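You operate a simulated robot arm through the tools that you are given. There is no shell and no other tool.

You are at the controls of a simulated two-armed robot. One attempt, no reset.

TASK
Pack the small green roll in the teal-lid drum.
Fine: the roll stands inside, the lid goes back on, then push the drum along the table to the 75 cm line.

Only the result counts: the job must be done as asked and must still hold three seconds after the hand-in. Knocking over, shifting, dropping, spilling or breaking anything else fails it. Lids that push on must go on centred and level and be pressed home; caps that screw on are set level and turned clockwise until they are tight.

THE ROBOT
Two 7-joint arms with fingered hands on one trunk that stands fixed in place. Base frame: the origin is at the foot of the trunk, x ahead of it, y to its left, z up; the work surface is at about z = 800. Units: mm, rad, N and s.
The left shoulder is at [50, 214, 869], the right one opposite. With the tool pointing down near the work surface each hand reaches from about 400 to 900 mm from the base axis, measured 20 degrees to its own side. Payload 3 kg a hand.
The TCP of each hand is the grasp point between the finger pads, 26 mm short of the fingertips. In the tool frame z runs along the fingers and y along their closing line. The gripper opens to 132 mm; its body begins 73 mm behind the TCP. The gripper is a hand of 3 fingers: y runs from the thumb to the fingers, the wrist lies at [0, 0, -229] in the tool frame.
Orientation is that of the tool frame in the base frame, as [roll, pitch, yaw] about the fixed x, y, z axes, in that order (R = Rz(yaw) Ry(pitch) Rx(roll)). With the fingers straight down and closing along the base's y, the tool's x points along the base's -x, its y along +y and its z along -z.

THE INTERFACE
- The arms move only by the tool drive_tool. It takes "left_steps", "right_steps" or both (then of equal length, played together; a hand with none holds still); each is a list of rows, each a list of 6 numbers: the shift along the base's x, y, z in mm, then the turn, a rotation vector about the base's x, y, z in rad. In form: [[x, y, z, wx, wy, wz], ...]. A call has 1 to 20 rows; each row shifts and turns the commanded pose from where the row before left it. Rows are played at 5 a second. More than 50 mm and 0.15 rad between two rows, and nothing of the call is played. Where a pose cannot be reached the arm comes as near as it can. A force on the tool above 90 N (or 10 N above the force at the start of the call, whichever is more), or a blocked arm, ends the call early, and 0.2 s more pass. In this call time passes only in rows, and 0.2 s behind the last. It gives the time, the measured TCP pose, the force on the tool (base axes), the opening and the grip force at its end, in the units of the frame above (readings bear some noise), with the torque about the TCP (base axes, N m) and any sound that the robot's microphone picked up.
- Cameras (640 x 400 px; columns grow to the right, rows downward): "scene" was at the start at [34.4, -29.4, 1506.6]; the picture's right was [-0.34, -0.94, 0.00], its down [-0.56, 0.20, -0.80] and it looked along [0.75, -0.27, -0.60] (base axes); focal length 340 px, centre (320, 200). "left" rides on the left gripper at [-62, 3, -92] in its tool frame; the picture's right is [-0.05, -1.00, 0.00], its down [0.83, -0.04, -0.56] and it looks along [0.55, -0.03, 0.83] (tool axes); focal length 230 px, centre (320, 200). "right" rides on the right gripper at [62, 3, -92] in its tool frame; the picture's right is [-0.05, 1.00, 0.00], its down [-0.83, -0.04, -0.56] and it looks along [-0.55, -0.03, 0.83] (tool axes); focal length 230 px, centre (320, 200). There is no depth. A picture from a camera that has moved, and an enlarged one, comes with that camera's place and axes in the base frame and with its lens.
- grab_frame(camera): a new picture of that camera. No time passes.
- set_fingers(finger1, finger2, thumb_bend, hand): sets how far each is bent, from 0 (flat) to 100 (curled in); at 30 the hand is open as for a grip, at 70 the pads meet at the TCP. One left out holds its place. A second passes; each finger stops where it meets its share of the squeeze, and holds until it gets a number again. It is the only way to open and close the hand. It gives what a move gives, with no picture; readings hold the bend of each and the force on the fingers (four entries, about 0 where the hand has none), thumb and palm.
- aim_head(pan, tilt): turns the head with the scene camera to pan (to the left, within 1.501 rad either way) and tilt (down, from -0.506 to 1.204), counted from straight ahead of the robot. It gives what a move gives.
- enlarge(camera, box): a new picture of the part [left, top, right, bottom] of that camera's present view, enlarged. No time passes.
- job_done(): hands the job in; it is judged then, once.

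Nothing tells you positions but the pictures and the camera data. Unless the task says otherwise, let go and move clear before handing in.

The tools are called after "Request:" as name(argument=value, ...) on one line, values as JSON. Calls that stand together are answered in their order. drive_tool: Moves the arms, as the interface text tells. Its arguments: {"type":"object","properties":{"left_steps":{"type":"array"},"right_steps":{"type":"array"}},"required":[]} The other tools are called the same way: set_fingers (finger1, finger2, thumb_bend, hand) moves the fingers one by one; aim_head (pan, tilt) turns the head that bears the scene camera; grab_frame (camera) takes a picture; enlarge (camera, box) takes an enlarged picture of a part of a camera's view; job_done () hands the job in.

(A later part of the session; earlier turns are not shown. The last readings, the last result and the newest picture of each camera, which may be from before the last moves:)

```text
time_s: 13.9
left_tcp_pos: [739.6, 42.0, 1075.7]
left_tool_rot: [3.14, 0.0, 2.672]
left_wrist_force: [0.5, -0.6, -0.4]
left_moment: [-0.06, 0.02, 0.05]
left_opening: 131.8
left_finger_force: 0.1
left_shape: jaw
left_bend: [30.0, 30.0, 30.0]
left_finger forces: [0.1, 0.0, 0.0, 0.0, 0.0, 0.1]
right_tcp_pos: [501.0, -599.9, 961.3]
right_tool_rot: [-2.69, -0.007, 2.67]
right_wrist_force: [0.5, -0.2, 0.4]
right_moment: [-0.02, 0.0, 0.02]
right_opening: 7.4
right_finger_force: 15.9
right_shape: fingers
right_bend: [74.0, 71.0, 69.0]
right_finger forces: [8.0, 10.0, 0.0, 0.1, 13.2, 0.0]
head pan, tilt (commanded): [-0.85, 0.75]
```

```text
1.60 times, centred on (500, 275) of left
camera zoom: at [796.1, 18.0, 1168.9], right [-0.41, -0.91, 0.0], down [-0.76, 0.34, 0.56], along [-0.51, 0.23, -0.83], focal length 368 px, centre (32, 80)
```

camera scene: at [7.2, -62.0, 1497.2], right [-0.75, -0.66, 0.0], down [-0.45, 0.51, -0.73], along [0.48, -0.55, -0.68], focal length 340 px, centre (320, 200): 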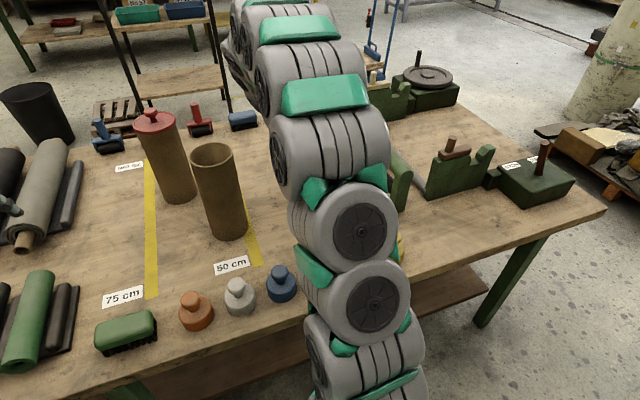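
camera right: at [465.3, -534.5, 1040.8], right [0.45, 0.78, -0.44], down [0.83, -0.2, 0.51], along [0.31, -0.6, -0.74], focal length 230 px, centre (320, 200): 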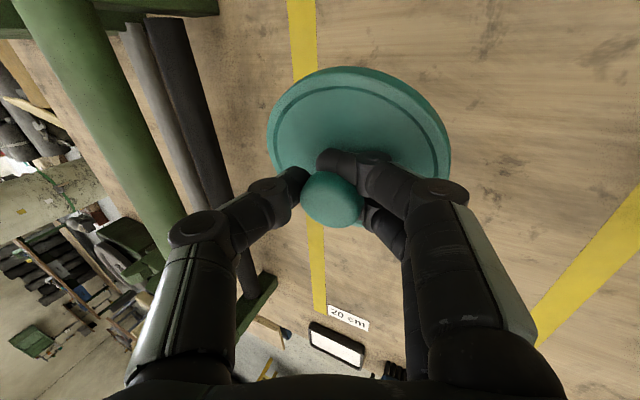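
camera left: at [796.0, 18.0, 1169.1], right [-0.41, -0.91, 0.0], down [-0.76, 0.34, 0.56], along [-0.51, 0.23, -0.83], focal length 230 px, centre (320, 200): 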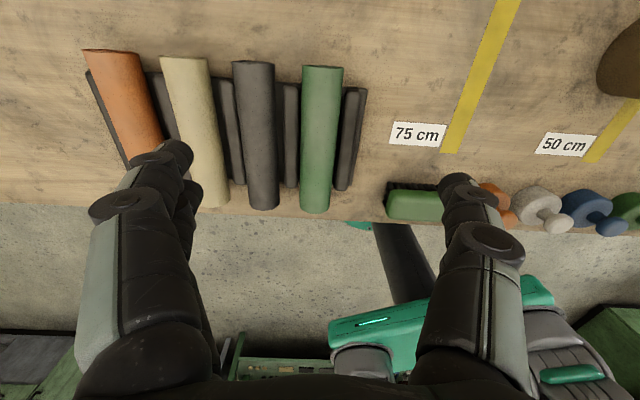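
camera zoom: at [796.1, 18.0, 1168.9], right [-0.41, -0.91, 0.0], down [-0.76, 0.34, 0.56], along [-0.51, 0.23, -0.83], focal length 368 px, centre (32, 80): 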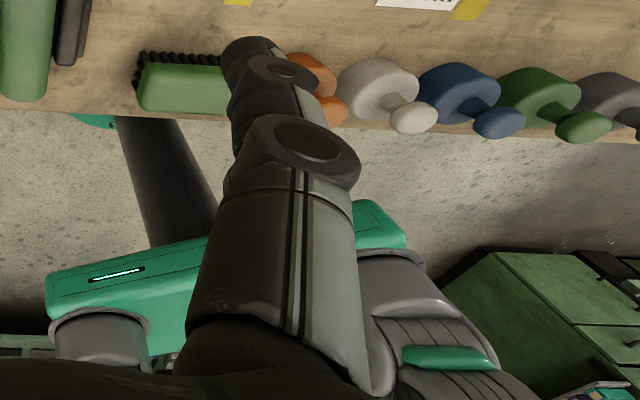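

The right forearm and elbow sit high and clear of the table. I'll lower the lid in small steps and watch the force.

Request:
drive_tool(right_steps=[[0, 0, -25, 0, 0, 0], [0, 0, -20, 0, 0, 0], [0, 0, -15, 0, 0, 0]])

Request:
grab_frame(camera="right")

```text
time_s: 14.7
left_tcp_pos: [740.2, 42.0, 1077.5]
left_tool_rot: [-3.141, 0.001, 2.671]
left_wrist_force: [0.5, 0.2, -0.6]
left_moment: [0.0, 0.05, 0.02]
left_opening: 131.8
left_finger_force: 0.0
left_shape: jaw
left_bend: [30.0, 30.0, 30.0]
left_finger forces: [0.1, 0.0, 0.0, 0.0, 0.0, 0.0]
right_tcp_pos: [502.3, -600.6, 901.2]
right_tool_rot: [-2.691, -0.003, 2.671]
right_wrist_force: [0.0, 0.2, -1.2]
right_moment: [0.0, 0.03, -0.01]
right_opening: 7.5
right_finger_force: 15.1
right_shape: fingers
right_bend: [74.0, 71.0, 69.0]
right_finger forces: [7.6, 9.6, 0.0, 0.0, 13.1, 0.0]
head pan, tilt (commanded): [-0.85, 0.75]
```

```text
taken
camera right: at [466.7, -534.4, 982.0], right [0.45, 0.78, -0.44], down [0.83, -0.2, 0.52], along [0.32, -0.6, -0.74], focal length 230 px, centre (320, 200)
```

right: 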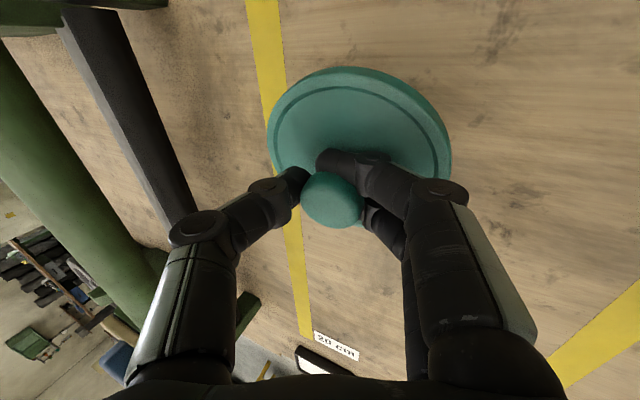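

The sideways tilt is gone, but the lid still leans about 30° away from the robot. I'll turn the hand about the v axis to level that too, then check.

Request:
drive_tool(right_steps=[[0, 0, 0, -0.058, -0.111, 0], [0, 0, 0, -0.058, -0.111, 0], [0, 0, 0, -0.058, -0.111, 0], [0, 0, 0, -0.05, -0.1, 0]])

Request:
grab_frame(camera="right")

Request:
grab_frame(camera="scene")

```text
time_s: 15.7
left_tcp_pos: [739.5, 40.6, 1077.5]
left_tool_rot: [-3.141, 0.0, 2.671]
left_wrist_force: [0.4, -0.9, -0.2]
left_moment: [0.0, 0.0, -0.03]
left_opening: 132.0
left_finger_force: 0.0
left_shape: jaw
left_bend: [30.0, 30.0, 30.0]
left_finger forces: [0.1, 0.0, 0.0, 0.0, 0.0, 0.0]
right_tcp_pos: [501.5, -601.1, 902.8]
right_tool_rot: [-2.686, 0.485, 2.672]
right_wrist_force: [-0.8, 0.9, -0.3]
right_moment: [-0.01, -0.02, -0.03]
right_opening: 0.1
right_finger_force: 12.3
right_shape: fingers
right_bend: [75.0, 71.0, 72.0]
right_finger forces: [4.4, 9.2, 0.0, 0.0, 9.9, 0.0]
head pan, tilt (commanded): [-0.85, 0.75]
```

```text
taken
camera right: at [438.5, -521.0, 943.7], right [0.63, 0.69, -0.36], down [0.53, -0.04, 0.85], along [0.57, -0.73, -0.39], focal length 230 px, centre (320, 200)
```

right: 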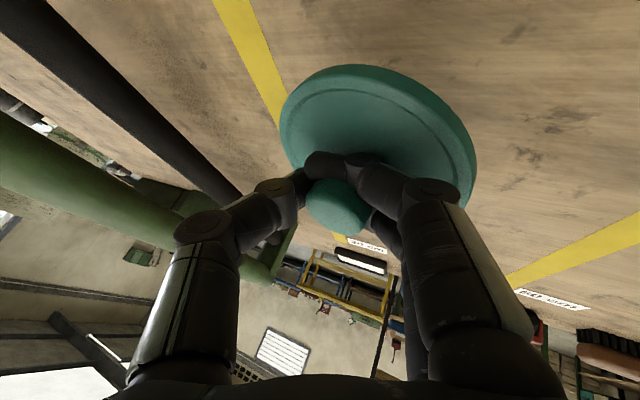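

```text
taken
camera scene: at [7.1, -62.0, 1497.2], right [-0.75, -0.66, 0.0], down [-0.45, 0.51, -0.73], along [0.48, -0.55, -0.68], focal length 340 px, centre (320, 200)
```

scene: 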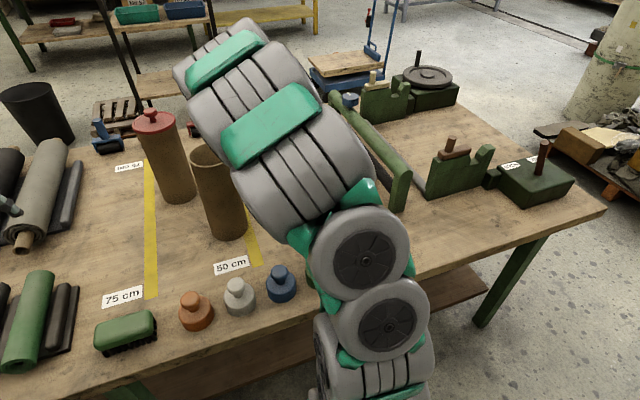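

The lid keeps pivoting around its neck, so I'll let the table level it. I'll lower gently in small steps until contact.

Request:
drive_tool(right_steps=[[0, 0, -15, 0, 0, 0], [0, 0, -15, 0, 0, 0], [0, 0, -6, 0, 0, 0], [0, 0, -5, 0, 0, 0]])

Request:
grab_frame(camera="right")

```text
time_s: 16.7
left_tcp_pos: [739.2, 42.7, 1075.8]
left_tool_rot: [3.141, 0.001, 2.674]
left_wrist_force: [0.0, 0.2, -0.6]
left_moment: [-0.03, -0.04, 0.03]
left_opening: 131.9
left_finger_force: 0.0
left_shape: jaw
left_bend: [30.0, 30.0, 30.0]
left_finger forces: [0.0, 0.1, 0.0, 0.0, 0.0, 0.0]
right_tcp_pos: [502.9, -602.5, 861.2]
right_tool_rot: [-2.688, 0.484, 2.671]
right_wrist_force: [-0.3, 0.1, 0.2]
right_moment: [-0.01, 0.02, 0.03]
right_opening: 0.1
right_finger_force: 11.6
right_shape: fingers
right_bend: [75.0, 71.0, 73.0]
right_finger forces: [4.4, 9.1, 0.0, 0.0, 9.9, 0.0]
head pan, tilt (commanded): [-0.85, 0.75]
```

```text
taken
camera right: at [439.0, -522.1, 902.7], right [0.63, 0.69, -0.36], down [0.53, -0.04, 0.84], along [0.57, -0.73, -0.39], focal length 230 px, centre (320, 200)
```

right: 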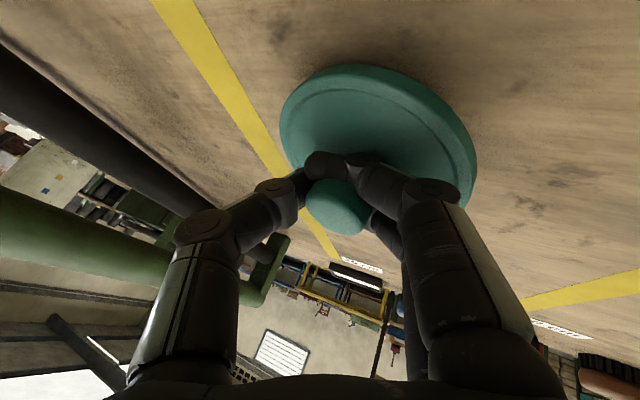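

There's no contact yet, and the lid's shadow is closing in. I'll continue down in 4–5 mm steps.

Request:
drive_tool(right_steps=[[0, 0, -5, 0, 0, 0], [0, 0, -5, 0, 0, 0]])

Request:
grab_frame(camera="right")

```text
time_s: 17.3
left_tcp_pos: [740.1, 42.3, 1076.4]
left_tool_rot: [3.141, -0.001, 2.672]
left_wrist_force: [0.5, -0.3, 0.5]
left_moment: [0.04, -0.01, 0.01]
left_opening: 131.9
left_finger_force: 0.1
left_shape: jaw
left_bend: [30.0, 30.0, 30.0]
left_finger forces: [0.0, 0.0, 0.0, 0.0, 0.0, 0.1]
right_tcp_pos: [501.9, -601.0, 851.0]
right_tool_rot: [-2.689, 0.484, 2.671]
right_wrist_force: [-0.7, -0.8, -0.9]
right_moment: [-0.01, 0.04, -0.03]
right_opening: 0.2
right_finger_force: 12.1
right_shape: fingers
right_bend: [75.0, 71.0, 73.0]
right_finger forces: [4.4, 9.1, 0.0, 0.0, 10.0, 0.0]
head pan, tilt (commanded): [-0.85, 0.75]
```

```text
taken
camera right: at [438.7, -521.3, 892.4], right [0.63, 0.69, -0.36], down [0.53, -0.04, 0.84], along [0.57, -0.73, -0.39], focal length 230 px, centre (320, 200)
```

right: 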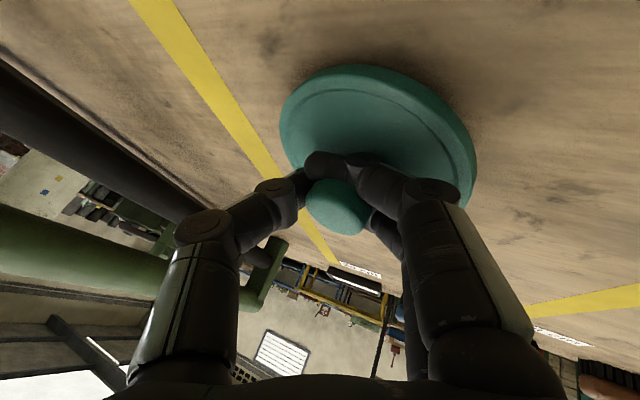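

Request:
drive_tool(right_steps=[[0, 0, -4, 0, 0, 0], [0, 0, -4, 0, 0, 0]])

Request:
grab_frame(camera="right")

```text
time_s: 17.9
left_tcp_pos: [738.9, 41.7, 1077.5]
left_tool_rot: [3.141, 0.0, 2.671]
left_wrist_force: [-0.5, 0.2, -0.9]
left_moment: [0.01, 0.01, -0.01]
left_opening: 132.1
left_finger_force: 0.0
left_shape: jaw
left_bend: [30.0, 30.0, 30.0]
left_finger forces: [0.1, 0.0, 0.0, 0.0, 0.0, 0.1]
right_tcp_pos: [503.0, -601.0, 843.8]
right_tool_rot: [-2.687, 0.482, 2.672]
right_wrist_force: [0.9, 0.1, -0.1]
right_moment: [0.0, 0.0, -0.01]
right_opening: 0.1
right_finger_force: 11.5
right_shape: fingers
right_bend: [75.0, 71.0, 73.0]
right_finger forces: [4.2, 9.1, 0.1, 0.1, 9.8, 0.1]
head pan, tilt (commanded): [-0.85, 0.75]
```

```text
taken
camera right: at [438.9, -521.0, 884.6], right [0.63, 0.69, -0.36], down [0.53, -0.04, 0.84], along [0.56, -0.73, -0.39], focal length 230 px, centre (320, 200)
```

right: 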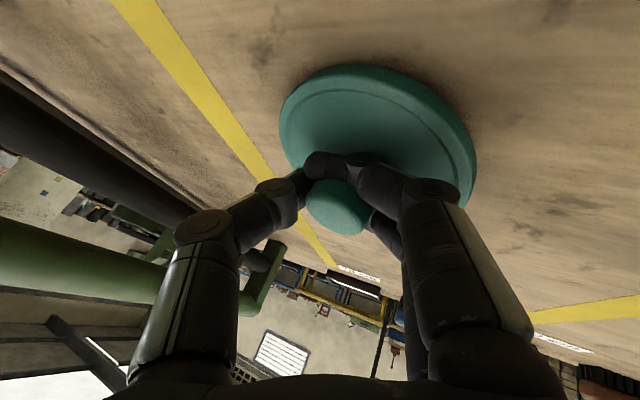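

Request:
drive_tool(right_steps=[[0, 0, -4, 0, 0, 0], [0, 0, -4, 0, 0, 0]])

Request:
grab_frame(camera="right")

```text
time_s: 18.5
left_tcp_pos: [740.3, 42.5, 1076.4]
left_tool_rot: [3.14, 0.001, 2.672]
left_wrist_force: [0.2, -0.9, -0.1]
left_moment: [-0.02, 0.01, -0.01]
left_opening: 131.8
left_finger_force: 0.0
left_shape: jaw
left_bend: [30.0, 30.0, 30.0]
left_finger forces: [0.0, 0.1, 0.1, 0.1, 0.0, 0.0]
right_tcp_pos: [501.6, -602.6, 834.7]
right_tool_rot: [-2.687, 0.483, 2.672]
right_wrist_force: [0.8, 0.2, 0.9]
right_moment: [-0.01, 0.05, 0.01]
right_opening: 0.0
right_finger_force: 10.0
right_shape: fingers
right_bend: [75.0, 72.0, 73.0]
right_finger forces: [0.1, 11.2, 0.0, 0.0, 9.1, 0.1]
head pan, tilt (commanded): [-0.85, 0.75]
```

```text
taken
camera right: at [438.7, -521.5, 876.5], right [0.63, 0.69, -0.36], down [0.53, -0.04, 0.84], along [0.56, -0.73, -0.39], focal length 230 px, centre (320, 200)
```

right: 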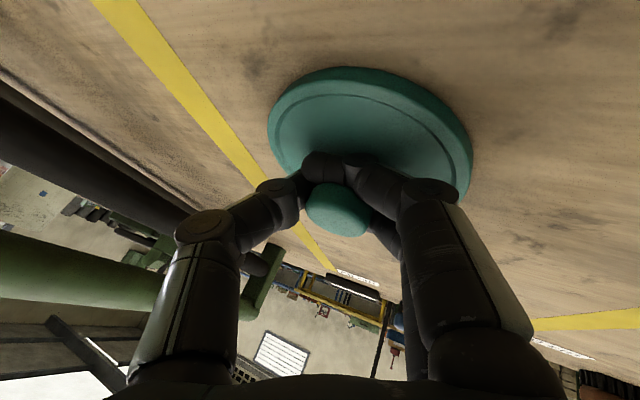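

The lid has touched the table and is starting to rotate flat. I'll go a little lower and then open the fingers gently.

Request:
drive_tool(right_steps=[[0, 0, -3, 0, 0, 0]])

Request:
grab_frame(camera="right")

```text
time_s: 18.9
left_tcp_pos: [739.4, 42.2, 1076.4]
left_tool_rot: [-3.139, 0.0, 2.672]
left_wrist_force: [0.3, 0.1, -0.4]
left_moment: [0.01, -0.01, -0.01]
left_opening: 132.1
left_finger_force: 0.1
left_shape: jaw
left_bend: [30.0, 30.0, 30.0]
left_finger forces: [0.0, 0.1, 0.0, 0.1, 0.0, 0.0]
right_tcp_pos: [501.9, -601.1, 831.8]
right_tool_rot: [-2.687, 0.483, 2.673]
right_wrist_force: [2.1, 0.9, 4.5]
right_moment: [-0.03, 0.13, 0.0]
right_opening: 0.0
right_finger_force: 16.6
right_shape: fingers
right_bend: [76.0, 72.0, 73.0]
right_finger forces: [12.7, 11.4, 0.0, 0.0, 9.5, 0.0]
head pan, tilt (commanded): [-0.85, 0.75]
```

```text
taken
camera right: at [438.8, -521.2, 873.7], right [0.63, 0.69, -0.36], down [0.53, -0.04, 0.84], along [0.57, -0.73, -0.39], focal length 230 px, centre (320, 200)
```

right: 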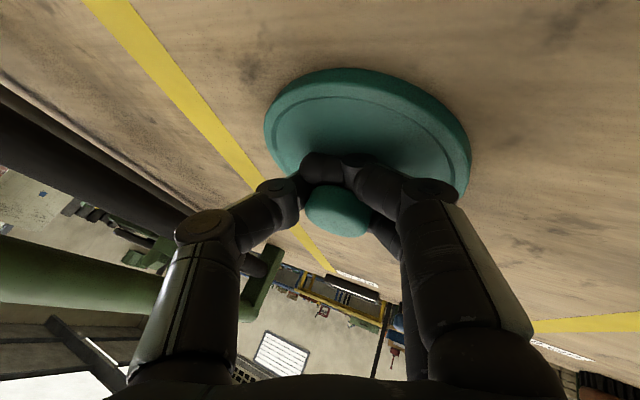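

The lid rests on the table with about 4.5 N upward force. I'll open in two stages.

Request:
set_fingers(hand="right", finger1=64, finger2=64, thumb_bend=64)

Request:
grab_frame(camera="right")

```text
time_s: 19.9
left_tcp_pos: [738.7, 42.1, 1076.7]
left_tool_rot: [3.141, -0.001, 2.671]
left_wrist_force: [0.1, 0.1, -0.2]
left_moment: [0.01, -0.03, -0.02]
left_opening: 131.9
left_finger_force: 0.2
left_shape: jaw
left_bend: [30.0, 30.0, 30.0]
left_finger forces: [0.0, 0.1, 0.1, 0.0, 0.1, 0.0]
right_tcp_pos: [502.8, -601.3, 832.9]
right_tool_rot: [-2.685, 0.483, 2.673]
right_wrist_force: [1.4, 1.9, 19.2]
right_moment: [-0.17, 0.16, -0.06]
right_opening: 6.4
right_finger_force: 19.0
right_shape: fingers
right_bend: [74.0, 70.0, 64.0]
right_finger forces: [15.1, 24.0, 0.0, 0.0, 0.0, 0.0]
head pan, tilt (commanded): [-0.85, 0.75]
```

```text
taken
camera right: at [438.8, -521.1, 874.0], right [0.63, 0.69, -0.36], down [0.53, -0.04, 0.84], along [0.57, -0.73, -0.39], focal length 230 px, centre (320, 200)
```

right: 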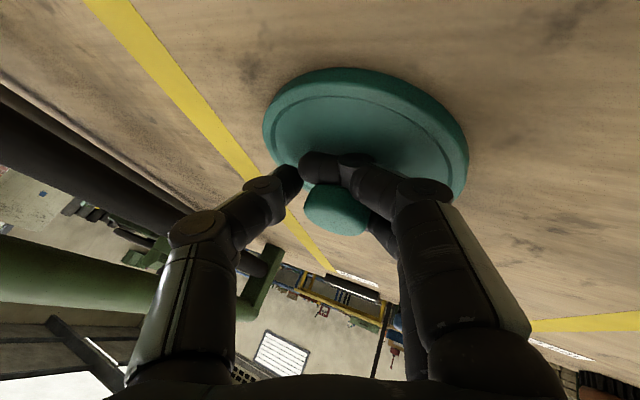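

The thumb is free, but the two fingers press on the lid as they open. I'll shift the hand slightly up and toward +v to free them from under the knob head.

Request:
drive_tool(right_steps=[[1, 2, 2, 0, 0, 0], [2, 3, 2, 0, 0, 0], [2, 4, 1, 0, 0, 0]])

Request:
grab_frame(camera="right")

```text
time_s: 20.7
left_tcp_pos: [740.5, 42.1, 1076.7]
left_tool_rot: [3.141, 0.002, 2.671]
left_wrist_force: [0.6, -0.4, 0.4]
left_moment: [0.01, -0.03, -0.02]
left_opening: 131.7
left_finger_force: 0.0
left_shape: jaw
left_bend: [30.0, 30.0, 30.0]
left_finger forces: [0.0, 0.0, 0.1, 0.0, 0.0, 0.0]
right_tcp_pos: [507.2, -591.7, 836.0]
right_tool_rot: [-2.689, 0.484, 2.671]
right_wrist_force: [-0.8, -2.1, 7.4]
right_moment: [-0.3, 0.16, -0.02]
right_opening: 7.3
right_finger_force: 18.5
right_shape: fingers
right_bend: [72.0, 67.0, 64.0]
right_finger forces: [13.8, 23.6, 0.0, 0.1, 0.1, 0.0]
head pan, tilt (commanded): [-0.85, 0.75]
```

```text
taken
camera right: at [443.8, -512.2, 878.5], right [0.63, 0.69, -0.36], down [0.53, -0.04, 0.84], along [0.57, -0.73, -0.39], focal length 230 px, centre (320, 200)
```

right: 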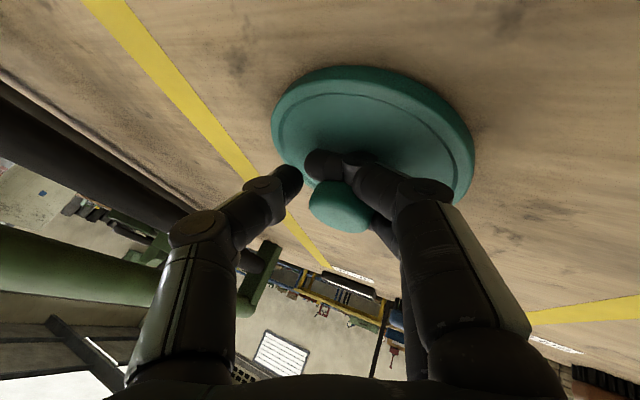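

The fingertips are wedged under the knob head because they're being driven to open. I'll take off that torque by commanding near their current bend, open the thumb wide, and then withdraw along the fingertip direction.

Request:
set_fingers(hand="right", finger1=73, finger2=69, thumb_bend=45)

Request:
grab_frame(camera="right")

```text
time_s: 21.7
left_tcp_pos: [738.8, 40.9, 1076.2]
left_tool_rot: [3.141, -0.001, 2.671]
left_wrist_force: [-1.0, -0.4, 0.1]
left_moment: [-0.02, 0.01, 0.0]
left_opening: 131.9
left_finger_force: 0.0
left_shape: jaw
left_bend: [30.0, 30.0, 30.0]
left_finger forces: [0.0, 0.0, 0.0, 0.0, 0.1, 0.0]
right_tcp_pos: [506.9, -591.8, 836.0]
right_tool_rot: [-2.688, 0.485, 2.672]
right_wrist_force: [0.8, 0.1, 0.1]
right_moment: [-0.06, 0.0, -0.03]
right_opening: 35.6
right_finger_force: 8.9
right_shape: fingers
right_bend: [74.0, 68.0, 45.0]
right_finger forces: [4.4, 12.5, 0.0, 0.0, 0.0, 0.0]
head pan, tilt (commanded): [-0.85, 0.75]
```

```text
taken
camera right: at [443.8, -512.3, 878.5], right [0.63, 0.69, -0.36], down [0.53, -0.04, 0.84], along [0.56, -0.73, -0.39], focal length 230 px, centre (320, 200)
```

right: 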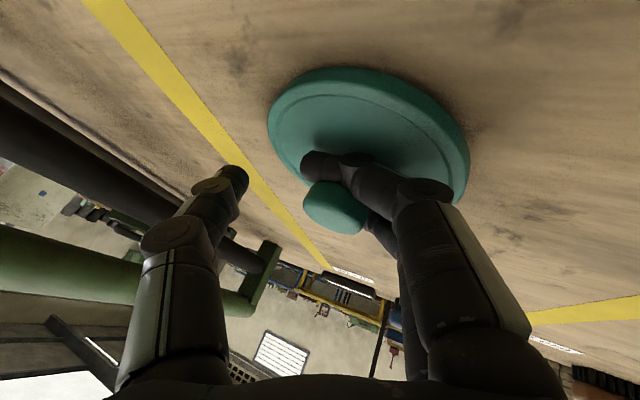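

Request:
drive_tool(right_steps=[[2, 5.5, 2, 0, 0, 0], [2, 5.5, 2, 0, 0, 0], [2, 5.5, 2, 0, 0, 0]])

Request:
grab_frame(camera="right")

```text
time_s: 22.5
left_tcp_pos: [739.2, 41.5, 1076.4]
left_tool_rot: [3.14, 0.0, 2.67]
left_wrist_force: [-0.8, -0.6, 0.1]
left_moment: [0.0, -0.02, -0.01]
left_opening: 131.9
left_finger_force: 0.1
left_shape: jaw
left_bend: [30.0, 30.0, 30.0]
left_finger forces: [0.1, 0.0, 0.0, 0.0, 0.0, 0.0]
right_tcp_pos: [512.9, -576.9, 843.2]
right_tool_rot: [-2.687, 0.483, 2.671]
right_wrist_force: [0.4, -0.6, -0.4]
right_moment: [0.0, -0.01, 0.0]
right_opening: 36.4
right_finger_force: 7.1
right_shape: fingers
right_bend: [74.0, 67.0, 45.0]
right_finger forces: [5.1, 8.5, 0.1, 0.1, 0.0, 0.1]
head pan, tilt (commanded): [-0.85, 0.75]
```

```text
taken
camera right: at [449.8, -496.2, 885.4], right [0.63, 0.69, -0.36], down [0.53, -0.04, 0.84], along [0.57, -0.73, -0.39], focal length 230 px, centre (320, 200)
```

right: 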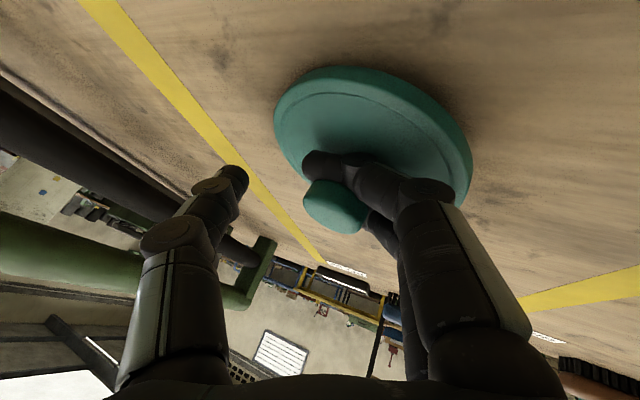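

The lid is still caught, because its neck is wedged between the two fingers. It now looks nearly level, so I'll lower it back to the table and relax each finger to a no-force bend. Then the fingers can slide out sideways.

Request:
drive_tool(right_steps=[[0, 0, -4, 0, 0, 0], [0, 0, -4, 0, 0, 0]])

Request:
set_fingers(hand="right", finger1=75, finger2=66, thumb_bend=40)

Request:
enlarge(camera="right", box=[240, 50, 500, 270])

```text
time_s: 23.1
left_tcp_pos: [739.7, 42.3, 1076.5]
left_tool_rot: [-3.141, 0.002, 2.672]
left_wrist_force: [-1.2, 0.5, -0.5]
left_moment: [0.02, -0.02, 0.01]
left_opening: 132.1
left_finger_force: 0.1
left_shape: jaw
left_bend: [30.0, 30.0, 30.0]
left_finger forces: [0.1, 0.1, 0.0, 0.0, 0.0, 0.1]
right_tcp_pos: [513.1, -577.5, 835.9]
right_tool_rot: [-2.689, 0.484, 2.669]
right_wrist_force: [-0.2, 1.4, 2.2]
right_moment: [-0.06, 0.02, 0.01]
right_opening: 35.6
right_finger_force: 10.9
right_shape: fingers
right_bend: [74.0, 68.0, 45.0]
right_finger forces: [6.8, 14.9, 0.1, 0.0, 0.0, 0.0]
head pan, tilt (commanded): [-0.85, 0.75]
```

```text
time_s: 24.1
left_tcp_pos: [740.0, 41.1, 1075.8]
left_tool_rot: [-3.14, 0.001, 2.672]
left_wrist_force: [0.7, 0.2, -0.5]
left_moment: [-0.04, 0.0, 0.01]
left_opening: 131.7
left_finger_force: 0.0
left_shape: jaw
left_bend: [30.0, 30.0, 30.0]
left_finger forces: [0.0, 0.1, 0.1, 0.1, 0.0, 0.1]
right_tcp_pos: [513.4, -576.2, 834.5]
right_tool_rot: [-2.688, 0.483, 2.671]
right_wrist_force: [0.4, -0.1, 1.8]
right_moment: [-0.07, 0.01, -0.04]
right_opening: 43.1
right_finger_force: 7.2
right_shape: fingers
right_bend: [75.0, 68.0, 40.0]
right_finger forces: [2.1, 12.9, 0.0, 0.0, 0.1, 0.0]
head pan, tilt (commanded): [-0.85, 0.75]
```

```text
1.82 times, centred on (370, 160) of right
camera zoom: at [449.9, -496.2, 877.4], right [0.63, 0.69, -0.36], down [0.53, -0.04, 0.84], along [0.56, -0.73, -0.39], focal length 418 px, centre (229, 273)
```

zoom: 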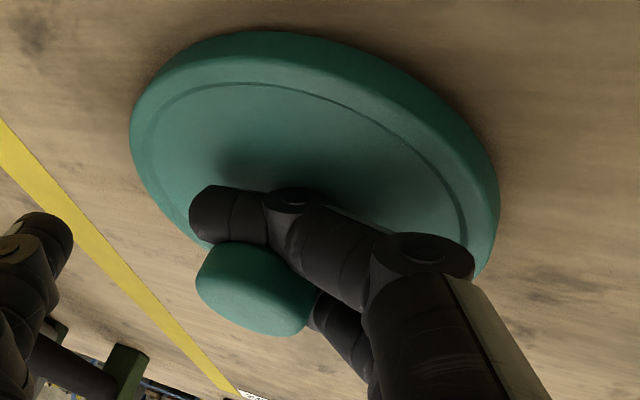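

Finger 2 is still braced against the lid. I'll lift about 10 mm so the lid has freedom to move, then open finger 2 alone to break the wedge. The lid can only settle those few millimetres.

Request:
drive_tool(right_steps=[[0, 0, 5, 0, 0, 0], [0, 0, 5, 0, 0, 0]])

Request:
set_fingers(hand="right", finger1=75, finger2=58, thumb_bend=40)

Request:
grab_frame(camera="right")

```text
time_s: 24.7
left_tcp_pos: [739.7, 41.0, 1076.9]
left_tool_rot: [-3.141, 0.0, 2.673]
left_wrist_force: [-0.3, 0.3, 0.0]
left_moment: [0.03, 0.0, -0.01]
left_opening: 131.8
left_finger_force: 0.0
left_shape: jaw
left_bend: [30.0, 30.0, 30.0]
left_finger forces: [0.0, 0.0, 0.0, 0.0, 0.0, 0.1]
right_tcp_pos: [512.2, -576.7, 844.3]
right_tool_rot: [-2.69, 0.484, 2.67]
right_wrist_force: [0.9, 0.2, -0.2]
right_moment: [0.0, -0.02, -0.01]
right_opening: 44.4
right_finger_force: 2.5
right_shape: fingers
right_bend: [75.0, 66.0, 40.0]
right_finger forces: [0.9, 4.8, 0.1, 0.1, 0.0, 0.0]
head pan, tilt (commanded): [-0.85, 0.75]
```

```text
time_s: 25.7
left_tcp_pos: [739.9, 41.7, 1077.5]
left_tool_rot: [-3.141, -0.001, 2.672]
left_wrist_force: [-0.9, 0.4, 0.2]
left_moment: [0.01, 0.0, -0.01]
left_opening: 131.9
left_finger_force: 0.0
left_shape: jaw
left_bend: [30.0, 30.0, 30.0]
left_finger forces: [0.1, 0.0, 0.0, 0.0, 0.0, 0.1]
right_tcp_pos: [511.6, -576.7, 845.7]
right_tool_rot: [-2.689, 0.484, 2.672]
right_wrist_force: [0.4, 0.8, 2.8]
right_moment: [-0.11, -0.09, 0.02]
right_opening: 44.8
right_finger_force: 7.2
right_shape: fingers
right_bend: [75.0, 62.0, 40.0]
right_finger forces: [0.8, 13.4, 0.1, 0.0, 0.1, 0.1]
head pan, tilt (commanded): [-0.85, 0.75]
```

```text
taken
camera right: at [449.7, -496.4, 887.1], right [0.63, 0.69, -0.36], down [0.53, -0.04, 0.84], along [0.56, -0.73, -0.39], focal length 230 px, centre (320, 200)
```

right: 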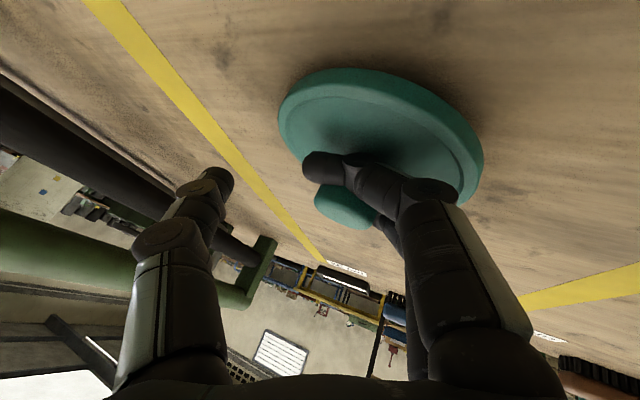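

Finger 2 is moving free and finger 1 carries almost no load. I'll repeat: lift a little more and open finger 2 further.

Request:
drive_tool(right_steps=[[0, 0, 5, 0, 0, 0]])

Request:
set_fingers(hand="right", finger1=75, finger2=48, thumb_bend=40)

Request:
grab_frame(camera="right")

```text
time_s: 26.1
left_tcp_pos: [739.0, 41.1, 1076.4]
left_tool_rot: [-3.141, -0.001, 2.672]
left_wrist_force: [-0.3, -0.3, 0.3]
left_moment: [0.0, 0.02, 0.0]
left_opening: 131.9
left_finger_force: 0.0
left_shape: jaw
left_bend: [30.0, 30.0, 30.0]
left_finger forces: [0.0, 0.0, 0.0, 0.1, 0.1, 0.0]
right_tcp_pos: [512.0, -576.8, 849.9]
right_tool_rot: [-2.686, 0.482, 2.67]
right_wrist_force: [-0.2, -0.2, 0.3]
right_moment: [-0.07, -0.01, -0.03]
right_opening: 44.9
right_finger_force: 3.7
right_shape: fingers
right_bend: [75.0, 60.0, 40.0]
right_finger forces: [0.4, 6.4, 0.1, 0.1, 0.0, 0.0]
head pan, tilt (commanded): [-0.85, 0.75]
```

```text
time_s: 27.1
left_tcp_pos: [740.2, 41.2, 1076.6]
left_tool_rot: [3.141, -0.001, 2.672]
left_wrist_force: [0.1, 0.0, 0.3]
left_moment: [0.0, -0.01, -0.01]
left_opening: 131.9
left_finger_force: 0.1
left_shape: jaw
left_bend: [30.0, 30.0, 30.0]
left_finger forces: [0.0, 0.0, 0.0, 0.1, 0.0, 0.1]
right_tcp_pos: [512.0, -577.3, 850.0]
right_tool_rot: [-2.687, 0.484, 2.674]
right_wrist_force: [-1.3, -0.9, 5.1]
right_moment: [-0.24, -0.1, -0.07]
right_opening: 45.9
right_finger_force: 9.7
right_shape: fingers
right_bend: [75.0, 59.0, 40.0]
right_finger forces: [2.0, 17.7, 0.0, 0.1, 0.0, 0.0]
head pan, tilt (commanded): [-0.85, 0.75]
```

```text
taken
camera right: at [449.6, -495.9, 892.3], right [0.63, 0.69, -0.36], down [0.53, -0.04, 0.84], along [0.56, -0.73, -0.39], focal length 230 px, centre (320, 200)
```

right: 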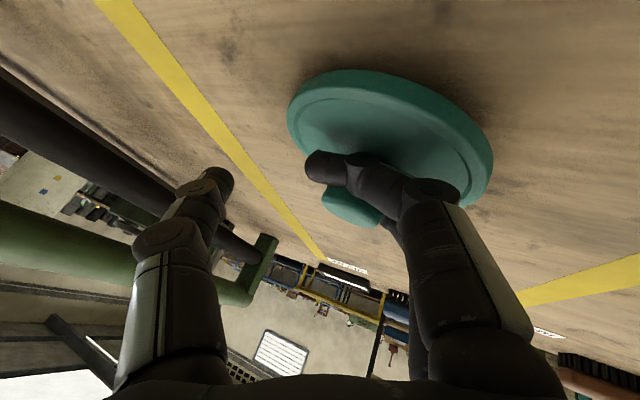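

Request:
set_fingers(hand="right", finger1=75, finger2=59, thumb_bend=40)

Request:
drive_tool(right_steps=[[3, 6, 1, 0, 0, 0], [3, 6, 1, 0, 0, 0], [3, 6, 1, 0, 0, 0]])

Request:
grab_frame(camera="right")

```text
time_s: 28.1
left_tcp_pos: [740.1, 41.9, 1076.7]
left_tool_rot: [3.14, -0.002, 2.672]
left_wrist_force: [-0.2, -0.4, 0.4]
left_moment: [0.01, 0.0, -0.01]
left_opening: 131.7
left_finger_force: 0.1
left_shape: jaw
left_bend: [30.0, 30.0, 30.0]
left_finger forces: [0.1, 0.1, 0.1, 0.1, 0.0, 0.0]
right_tcp_pos: [513.0, -576.3, 849.4]
right_tool_rot: [-2.687, 0.482, 2.672]
right_wrist_force: [0.2, 0.2, 0.4]
right_moment: [-0.07, -0.03, 0.02]
right_opening: 44.7
right_finger_force: 4.0
right_shape: fingers
right_bend: [75.0, 60.0, 40.0]
right_finger forces: [0.8, 6.8, 0.0, 0.0, 0.1, 0.0]
head pan, tilt (commanded): [-0.85, 0.75]
```

```text
time_s: 28.9
left_tcp_pos: [739.4, 41.2, 1076.1]
left_tool_rot: [-3.141, -0.001, 2.673]
left_wrist_force: [0.0, -0.5, -0.3]
left_moment: [-0.01, -0.01, 0.01]
left_opening: 131.9
left_finger_force: 0.2
left_shape: jaw
left_bend: [30.0, 30.0, 30.0]
left_finger forces: [0.0, 0.0, 0.0, 0.0, 0.0, 0.0]
right_tcp_pos: [522.0, -558.9, 853.2]
right_tool_rot: [-2.688, 0.483, 2.673]
right_wrist_force: [-0.5, -0.6, -0.9]
right_moment: [-0.02, 0.01, 0.02]
right_opening: 44.5
right_finger_force: 0.4
right_shape: fingers
right_bend: [75.0, 59.0, 40.0]
right_finger forces: [0.5, 1.2, 0.1, 0.0, 0.0, 0.0]
head pan, tilt (commanded): [-0.85, 0.75]
```

```text
taken
camera right: at [458.7, -477.4, 895.7], right [0.63, 0.69, -0.36], down [0.53, -0.04, 0.84], along [0.57, -0.73, -0.39], focal length 230 px, centre (320, 200)
```

right: 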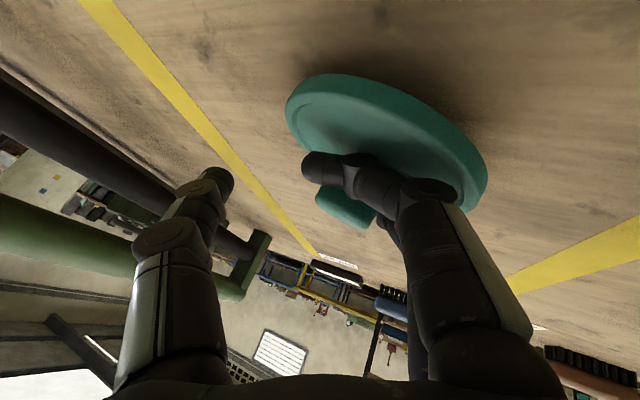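

The finger forces have dropped to about 1 N, so the lid hangs loosely now. I'll lower it onto the table, then slide the hand out toward +v.

Request:
drive_tool(right_steps=[[0, 0, -5, 0, 0, 0], [0, 0, -4, 0, 0, 0]])

Request:
grab_frame(camera="right")

```text
time_s: 29.5
left_tcp_pos: [740.3, 41.8, 1076.8]
left_tool_rot: [-3.141, 0.001, 2.673]
left_wrist_force: [0.4, -0.1, 0.5]
left_moment: [0.02, 0.0, -0.04]
left_opening: 132.0
left_finger_force: 0.2
left_shape: jaw
left_bend: [30.0, 30.0, 30.0]
left_finger forces: [0.2, 0.1, 0.1, 0.0, 0.0, 0.0]
right_tcp_pos: [523.0, -558.3, 845.2]
right_tool_rot: [-2.689, 0.484, 2.673]
right_wrist_force: [0.1, 3.7, 10.2]
right_moment: [-0.1, -0.42, 0.16]
right_opening: 42.8
right_finger_force: 14.5
right_shape: fingers
right_bend: [76.0, 63.0, 40.0]
right_finger forces: [9.6, 19.1, 0.1, 0.1, 0.0, 0.0]
head pan, tilt (commanded): [-0.85, 0.75]
```

```text
taken
camera right: at [459.0, -477.6, 886.3], right [0.63, 0.69, -0.36], down [0.53, -0.04, 0.85], along [0.57, -0.73, -0.39], focal length 230 px, centre (320, 200)
```

right: 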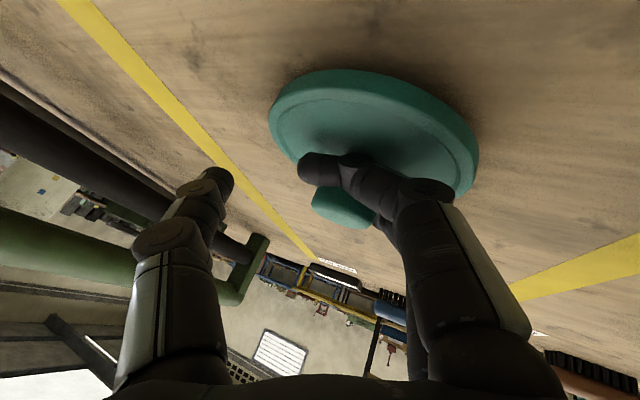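

Request:
drive_tool(right_steps=[[0, 0, 3, 0, 0, 0], [2.5, 5, 0.5, 0, 0, 0], [2.5, 5, 0.5, 0, 0, 0], [2.5, 5, 0.5, 0, 0, 0], [2.5, 5, 0.5, 0, 0, 0]])

Request:
grab_frame(camera="right")

```text
time_s: 30.7
left_tcp_pos: [738.7, 41.1, 1076.0]
left_tool_rot: [3.141, -0.002, 2.673]
left_wrist_force: [0.0, -0.5, 0.1]
left_moment: [-0.01, 0.0, -0.01]
left_opening: 131.9
left_finger_force: 0.1
left_shape: jaw
left_bend: [30.0, 30.0, 30.0]
left_finger forces: [0.1, 0.0, 0.0, 0.0, 0.0, 0.0]
right_tcp_pos: [531.6, -537.5, 849.4]
right_tool_rot: [-2.687, 0.483, 2.67]
right_wrist_force: [0.0, -0.7, -0.2]
right_moment: [-0.06, -0.03, -0.03]
right_opening: 44.0
right_finger_force: 3.4
right_shape: fingers
right_bend: [75.0, 60.0, 40.0]
right_finger forces: [1.5, 5.1, 0.1, 0.1, 0.0, 0.0]
head pan, tilt (commanded): [-0.85, 0.75]
```

```text
taken
camera right: at [468.9, -457.8, 890.7], right [0.63, 0.69, -0.36], down [0.53, -0.04, 0.84], along [0.57, -0.73, -0.39], focal length 230 px, centre (320, 200)
```

right: 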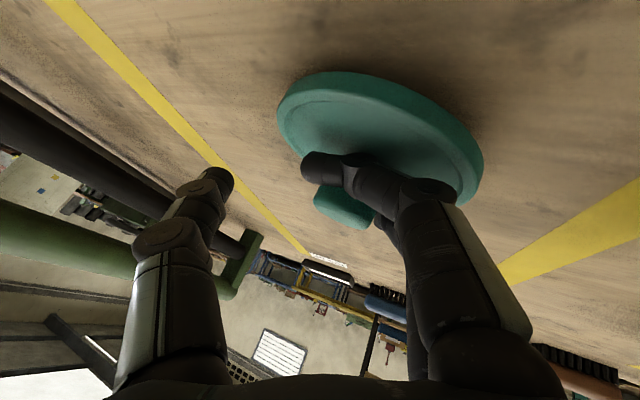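

The lid still follows the hand, though it's loose when just hanging. I'll lift slightly, carry it back away from the drum, and then step down 1–2 mm at a time to find the height where neither finger is loaded.

Request:
drive_tool(right_steps=[[0, 0, 6, 0, 0, 0], [-9, -18, 3, 0, 0, 0], [-9, -18, 0, 0, 0, 0], [-9, -18, 0, 0, 0, 0], [-9, -18, 0, 0, 0, 0]])

Request:
grab_frame(camera="right")

```text
time_s: 31.9
left_tcp_pos: [739.8, 42.3, 1076.4]
left_tool_rot: [3.141, 0.001, 2.67]
left_wrist_force: [-0.1, 0.2, 0.5]
left_moment: [0.0, 0.01, 0.02]
left_opening: 131.7
left_finger_force: 0.1
left_shape: jaw
left_bend: [30.0, 30.0, 30.0]
left_finger forces: [0.0, 0.0, 0.0, 0.1, 0.0, 0.1]
right_tcp_pos: [495.2, -610.5, 857.4]
right_tool_rot: [-2.688, 0.485, 2.672]
right_wrist_force: [-0.9, 0.5, -0.9]
right_moment: [0.01, -0.04, -0.04]
right_opening: 44.4
right_finger_force: 0.7
right_shape: fingers
right_bend: [75.0, 59.0, 40.0]
right_finger forces: [0.5, 0.4, 0.0, 0.1, 0.0, 0.0]
head pan, tilt (commanded): [-0.85, 0.75]
```

```text
taken
camera right: at [431.4, -530.7, 899.2], right [0.63, 0.69, -0.36], down [0.53, -0.04, 0.84], along [0.57, -0.73, -0.39], focal length 230 px, centre (320, 200)
```

right: 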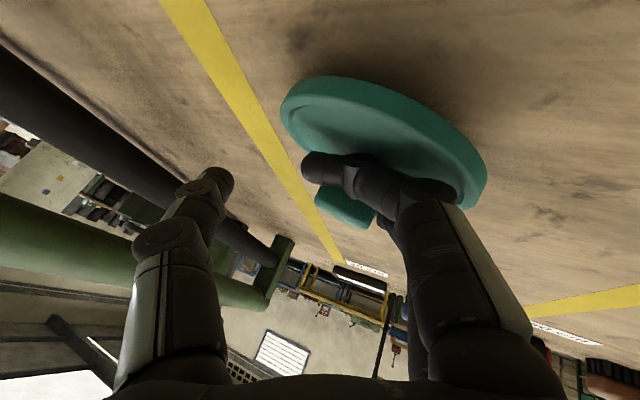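

Hanging free, each finger carries only about 0.5 N. I'll trim out the last 8° of tilt and come down slowly.

Request:
drive_tool(right_steps=[[0, 0, 0, -0.11, -0.087, 0], [0, 0, -4, 0, 0, 0]])

Request:
drive_tool(right_steps=[[0, 0, -2, 0, 0, 0]])

Request:
drive_tool(right_steps=[[0, 0, -2, 0, 0, 0]])

Request:
grab_frame(camera="right")

```text
time_s: 32.5
left_tcp_pos: [739.7, 42.5, 1076.6]
left_tool_rot: [-3.141, -0.001, 2.673]
left_wrist_force: [0.4, 0.6, 0.2]
left_moment: [0.02, 0.01, -0.03]
left_opening: 131.9
left_finger_force: 0.1
left_shape: jaw
left_bend: [30.0, 30.0, 30.0]
left_finger forces: [0.0, 0.0, 0.1, 0.0, 0.0, 0.0]
right_tcp_pos: [495.3, -611.6, 853.7]
right_tool_rot: [-2.614, 0.61, 2.71]
right_wrist_force: [0.1, 1.1, 0.5]
right_moment: [-0.03, 0.02, -0.02]
right_opening: 44.6
right_finger_force: 0.5
right_shape: fingers
right_bend: [75.0, 59.0, 40.0]
right_finger forces: [0.4, 0.4, 0.0, 0.0, 0.1, 0.1]
head pan, tilt (commanded): [-0.85, 0.75]
```

```text
time_s: 32.9
left_tcp_pos: [740.0, 42.1, 1075.4]
left_tool_rot: [3.141, 0.001, 2.672]
left_wrist_force: [-0.8, -0.6, 0.0]
left_moment: [0.02, 0.02, 0.03]
left_opening: 132.1
left_finger_force: 0.0
left_shape: jaw
left_bend: [30.0, 30.0, 30.0]
left_finger forces: [0.0, 0.0, 0.0, 0.1, 0.0, 0.0]
right_tcp_pos: [495.8, -610.5, 851.2]
right_tool_rot: [-2.616, 0.609, 2.709]
right_wrist_force: [0.6, -1.0, -0.4]
right_moment: [-0.05, 0.02, -0.02]
right_opening: 44.7
right_finger_force: 0.4
right_shape: fingers
right_bend: [75.0, 59.0, 40.0]
right_finger forces: [0.5, 0.4, 0.0, 0.0, 0.0, 0.0]
head pan, tilt (commanded): [-0.85, 0.75]
```

```text
time_s: 33.3
left_tcp_pos: [738.6, 41.2, 1076.2]
left_tool_rot: [3.141, 0.0, 2.674]
left_wrist_force: [0.8, -0.4, 0.2]
left_moment: [-0.01, 0.04, -0.03]
left_opening: 132.1
left_finger_force: 0.1
left_shape: jaw
left_bend: [30.0, 30.0, 30.0]
left_finger forces: [0.0, 0.1, 0.1, 0.0, 0.1, 0.0]
right_tcp_pos: [496.9, -610.0, 849.2]
right_tool_rot: [-2.615, 0.61, 2.71]
right_wrist_force: [0.0, 0.2, -0.5]
right_moment: [-0.01, 0.0, -0.02]
right_opening: 44.3
right_finger_force: 0.0
right_shape: fingers
right_bend: [75.0, 59.0, 40.0]
right_finger forces: [0.4, 0.3, 0.1, 0.0, 0.0, 0.0]
head pan, tilt (commanded): [-0.85, 0.75]
```

```text
taken
camera right: at [429.6, -526.0, 877.2], right [0.66, 0.65, -0.38], down [0.46, 0.05, 0.89], along [0.59, -0.76, -0.26], focal length 230 px, centre (320, 200)
```

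right: 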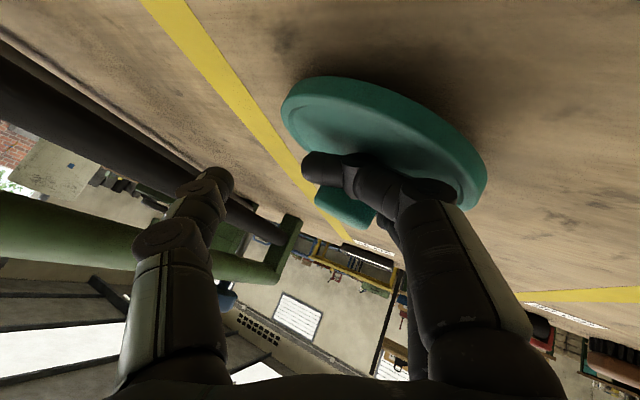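

Request:
drive_tool(right_steps=[[0, 0, -2, 0, 0, 0]])

Request:
drive_tool(right_steps=[[0, 0, -2, 0, 0, 0]])

Request:
drive_tool(right_steps=[[0, 0, -1.5, 0, 0, 0]])

Request:
grab_frame(camera="right")

```text
time_s: 33.7
left_tcp_pos: [739.6, 41.8, 1076.8]
left_tool_rot: [3.141, 0.001, 2.672]
left_wrist_force: [0.4, 0.8, 0.1]
left_moment: [0.04, 0.01, -0.04]
left_opening: 131.9
left_finger_force: 0.0
left_shape: jaw
left_bend: [30.0, 30.0, 30.0]
left_finger forces: [0.0, 0.0, 0.1, 0.1, 0.1, 0.0]
right_tcp_pos: [495.9, -610.1, 848.7]
right_tool_rot: [-2.614, 0.609, 2.707]
right_wrist_force: [-0.6, 0.0, -1.0]
right_moment: [-0.01, -0.03, -0.01]
right_opening: 44.1
right_finger_force: 0.2
right_shape: fingers
right_bend: [75.0, 59.0, 40.0]
right_finger forces: [0.4, 0.4, 0.1, 0.0, 0.0, 0.0]
head pan, tilt (commanded): [-0.85, 0.75]
```

```text
time_s: 34.1
left_tcp_pos: [739.6, 42.0, 1078.5]
left_tool_rot: [-3.141, 0.0, 2.671]
left_wrist_force: [0.4, 0.3, 1.3]
left_moment: [-0.01, 0.0, -0.01]
left_opening: 131.9
left_finger_force: 0.1
left_shape: jaw
left_bend: [30.0, 30.0, 30.0]
left_finger forces: [0.0, 0.0, 0.0, 0.1, 0.0, 0.0]
right_tcp_pos: [495.9, -610.0, 845.7]
right_tool_rot: [-2.617, 0.61, 2.707]
right_wrist_force: [-0.2, 0.1, -0.7]
right_moment: [0.0, 0.02, -0.02]
right_opening: 44.2
right_finger_force: 1.2
right_shape: fingers
right_bend: [75.0, 59.0, 40.0]
right_finger forces: [0.4, 1.4, 0.0, 0.0, 0.0, 0.0]
head pan, tilt (commanded): [-0.85, 0.75]
```

```text
time_s: 34.5
left_tcp_pos: [739.5, 40.5, 1075.4]
left_tool_rot: [-3.141, -0.002, 2.672]
left_wrist_force: [0.3, -0.4, 0.2]
left_moment: [0.02, -0.03, 0.02]
left_opening: 132.0
left_finger_force: 0.1
left_shape: jaw
left_bend: [30.0, 30.0, 30.0]
left_finger forces: [0.0, 0.0, 0.0, 0.0, 0.0, 0.0]
right_tcp_pos: [498.0, -610.2, 844.2]
right_tool_rot: [-2.617, 0.61, 2.71]
right_wrist_force: [0.0, 0.4, 0.2]
right_moment: [-0.04, -0.03, 0.01]
right_opening: 44.0
right_finger_force: 1.9
right_shape: fingers
right_bend: [75.0, 59.0, 40.0]
right_finger forces: [1.1, 3.5, 0.0, 0.1, 0.0, 0.1]
head pan, tilt (commanded): [-0.85, 0.75]
```

```text
taken
camera right: at [429.7, -525.5, 871.6], right [0.66, 0.65, -0.38], down [0.46, 0.05, 0.89], along [0.59, -0.76, -0.26], focal length 230 px, centre (320, 200)
```

right: 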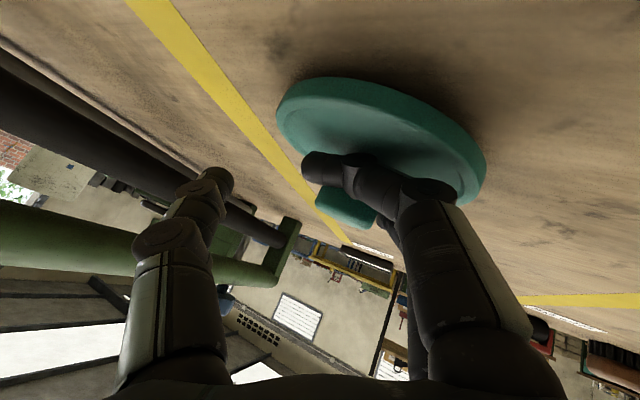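

There's no force-free window with the two fingers at such different bends. I'll lift slightly and bring them to equal bend so they act as a flat fork under the knob head.

Request:
drive_tool(right_steps=[[0, 0, 10, 0, 0, 0]])

Request:
set_fingers(hand="right", finger1=75, finger2=68, thumb_bend=40)

Request:
enlarge(camera="right", box=[240, 50, 500, 270])

```text
time_s: 34.9
left_tcp_pos: [739.1, 41.1, 1076.7]
left_tool_rot: [3.14, 0.0, 2.671]
left_wrist_force: [-0.3, 0.4, -0.7]
left_moment: [0.06, 0.02, 0.0]
left_opening: 131.9
left_finger_force: 0.0
left_shape: jaw
left_bend: [30.0, 30.0, 30.0]
left_finger forces: [0.0, 0.0, 0.0, 0.0, 0.0, 0.0]
right_tcp_pos: [496.5, -610.4, 852.5]
right_tool_rot: [-2.617, 0.611, 2.71]
right_wrist_force: [1.0, 1.1, -0.4]
right_moment: [-0.03, -0.01, -0.01]
right_opening: 44.3
right_finger_force: 0.7
right_shape: fingers
right_bend: [75.0, 59.0, 40.0]
right_finger forces: [0.5, 0.4, 0.0, 0.0, 0.0, 0.0]
head pan, tilt (commanded): [-0.85, 0.75]
```

```text
time_s: 35.9
left_tcp_pos: [739.5, 41.4, 1076.5]
left_tool_rot: [-3.141, 0.0, 2.672]
left_wrist_force: [0.6, -0.2, -0.2]
left_moment: [-0.03, -0.03, 0.02]
left_opening: 131.9
left_finger_force: 0.0
left_shape: jaw
left_bend: [30.0, 30.0, 30.0]
left_finger forces: [0.0, 0.1, 0.1, 0.1, 0.0, 0.0]
right_tcp_pos: [495.0, -610.2, 852.8]
right_tool_rot: [-2.616, 0.609, 2.708]
right_wrist_force: [0.0, 0.6, -0.3]
right_moment: [-0.01, 0.0, 0.01]
right_opening: 42.0
right_finger_force: 3.9
right_shape: fingers
right_bend: [76.0, 65.0, 40.0]
right_finger forces: [3.6, 4.3, 0.1, 0.1, 0.0, 0.0]
head pan, tilt (commanded): [-0.85, 0.75]
```

```text
1.82 times, centred on (370, 160) of right
camera zoom: at [429.0, -525.6, 881.2], right [0.66, 0.65, -0.38], down [0.46, 0.05, 0.89], along [0.59, -0.76, -0.26], focal length 418 px, centre (229, 273)
```

zoom: 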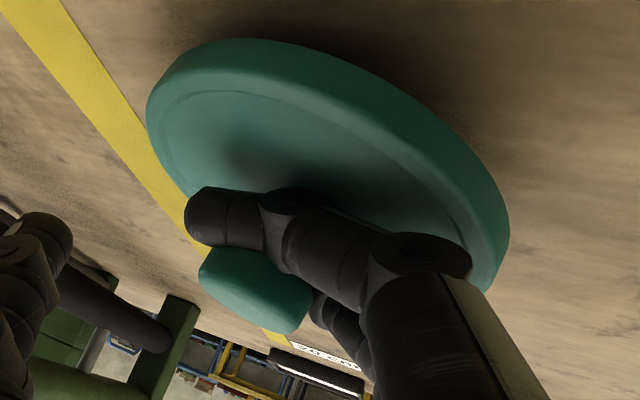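

Finger 2 and finger 1 are scissoring the neck between them. At 59 the lid was nearly free, so I'll go up about 10 mm and open finger 2 fully, letting the lid slip off finger 1 onto the table just below.

Request:
drive_tool(right_steps=[[0, 0, 8, 0, 0, 0]])

Request:
set_fingers(hand="right", finger1=76, finger2=48, thumb_bend=40)

Request:
grab_frame(camera="right")

```text
time_s: 36.3
left_tcp_pos: [738.8, 41.9, 1076.3]
left_tool_rot: [-3.141, 0.0, 2.671]
left_wrist_force: [0.4, -0.4, 0.2]
left_moment: [-0.01, 0.0, 0.04]
left_opening: 132.0
left_finger_force: 0.0
left_shape: jaw
left_bend: [30.0, 30.0, 30.0]
left_finger forces: [0.0, 0.0, 0.0, 0.0, 0.1, 0.0]
right_tcp_pos: [496.4, -610.3, 860.6]
right_tool_rot: [-2.616, 0.608, 2.708]
right_wrist_force: [-0.6, 0.7, -0.1]
right_moment: [0.01, -0.01, -0.01]
right_opening: 42.0
right_finger_force: 3.9
right_shape: fingers
right_bend: [76.0, 65.0, 40.0]
right_finger forces: [3.7, 4.5, 0.0, 0.0, 0.0, 0.0]
head pan, tilt (commanded): [-0.85, 0.75]
```

```text
time_s: 37.3
left_tcp_pos: [739.4, 40.8, 1077.2]
left_tool_rot: [-3.14, 0.0, 2.672]
left_wrist_force: [0.8, 0.4, 0.2]
left_moment: [-0.02, -0.01, -0.04]
left_opening: 132.2
left_finger_force: 0.0
left_shape: jaw
left_bend: [30.0, 30.0, 30.0]
left_finger forces: [0.1, 0.1, 0.0, 0.0, 0.0, 0.0]
right_tcp_pos: [494.5, -610.1, 861.6]
right_tool_rot: [-2.616, 0.607, 2.709]
right_wrist_force: [-0.4, 0.4, 0.1]
right_moment: [0.03, 0.0, -0.01]
right_opening: 43.1
right_finger_force: 0.1
right_shape: fingers
right_bend: [76.0, 48.0, 40.0]
right_finger forces: [0.1, 0.0, 0.1, 0.1, 0.0, 0.1]
head pan, tilt (commanded): [-0.85, 0.75]
```

```text
taken
camera right: at [429.1, -525.4, 889.3], right [0.66, 0.65, -0.38], down [0.46, 0.05, 0.89], along [0.59, -0.76, -0.26], focal length 230 px, centre (320, 200)
```

right: 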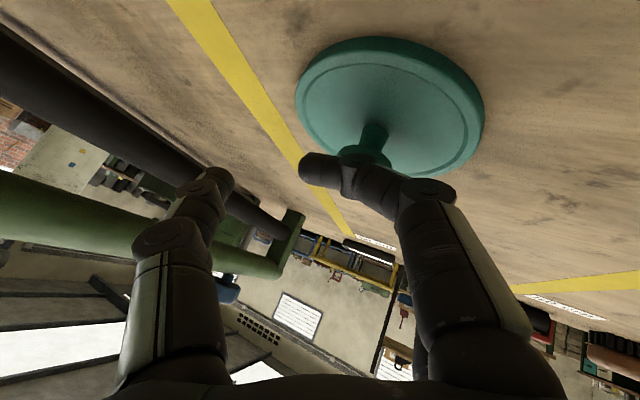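

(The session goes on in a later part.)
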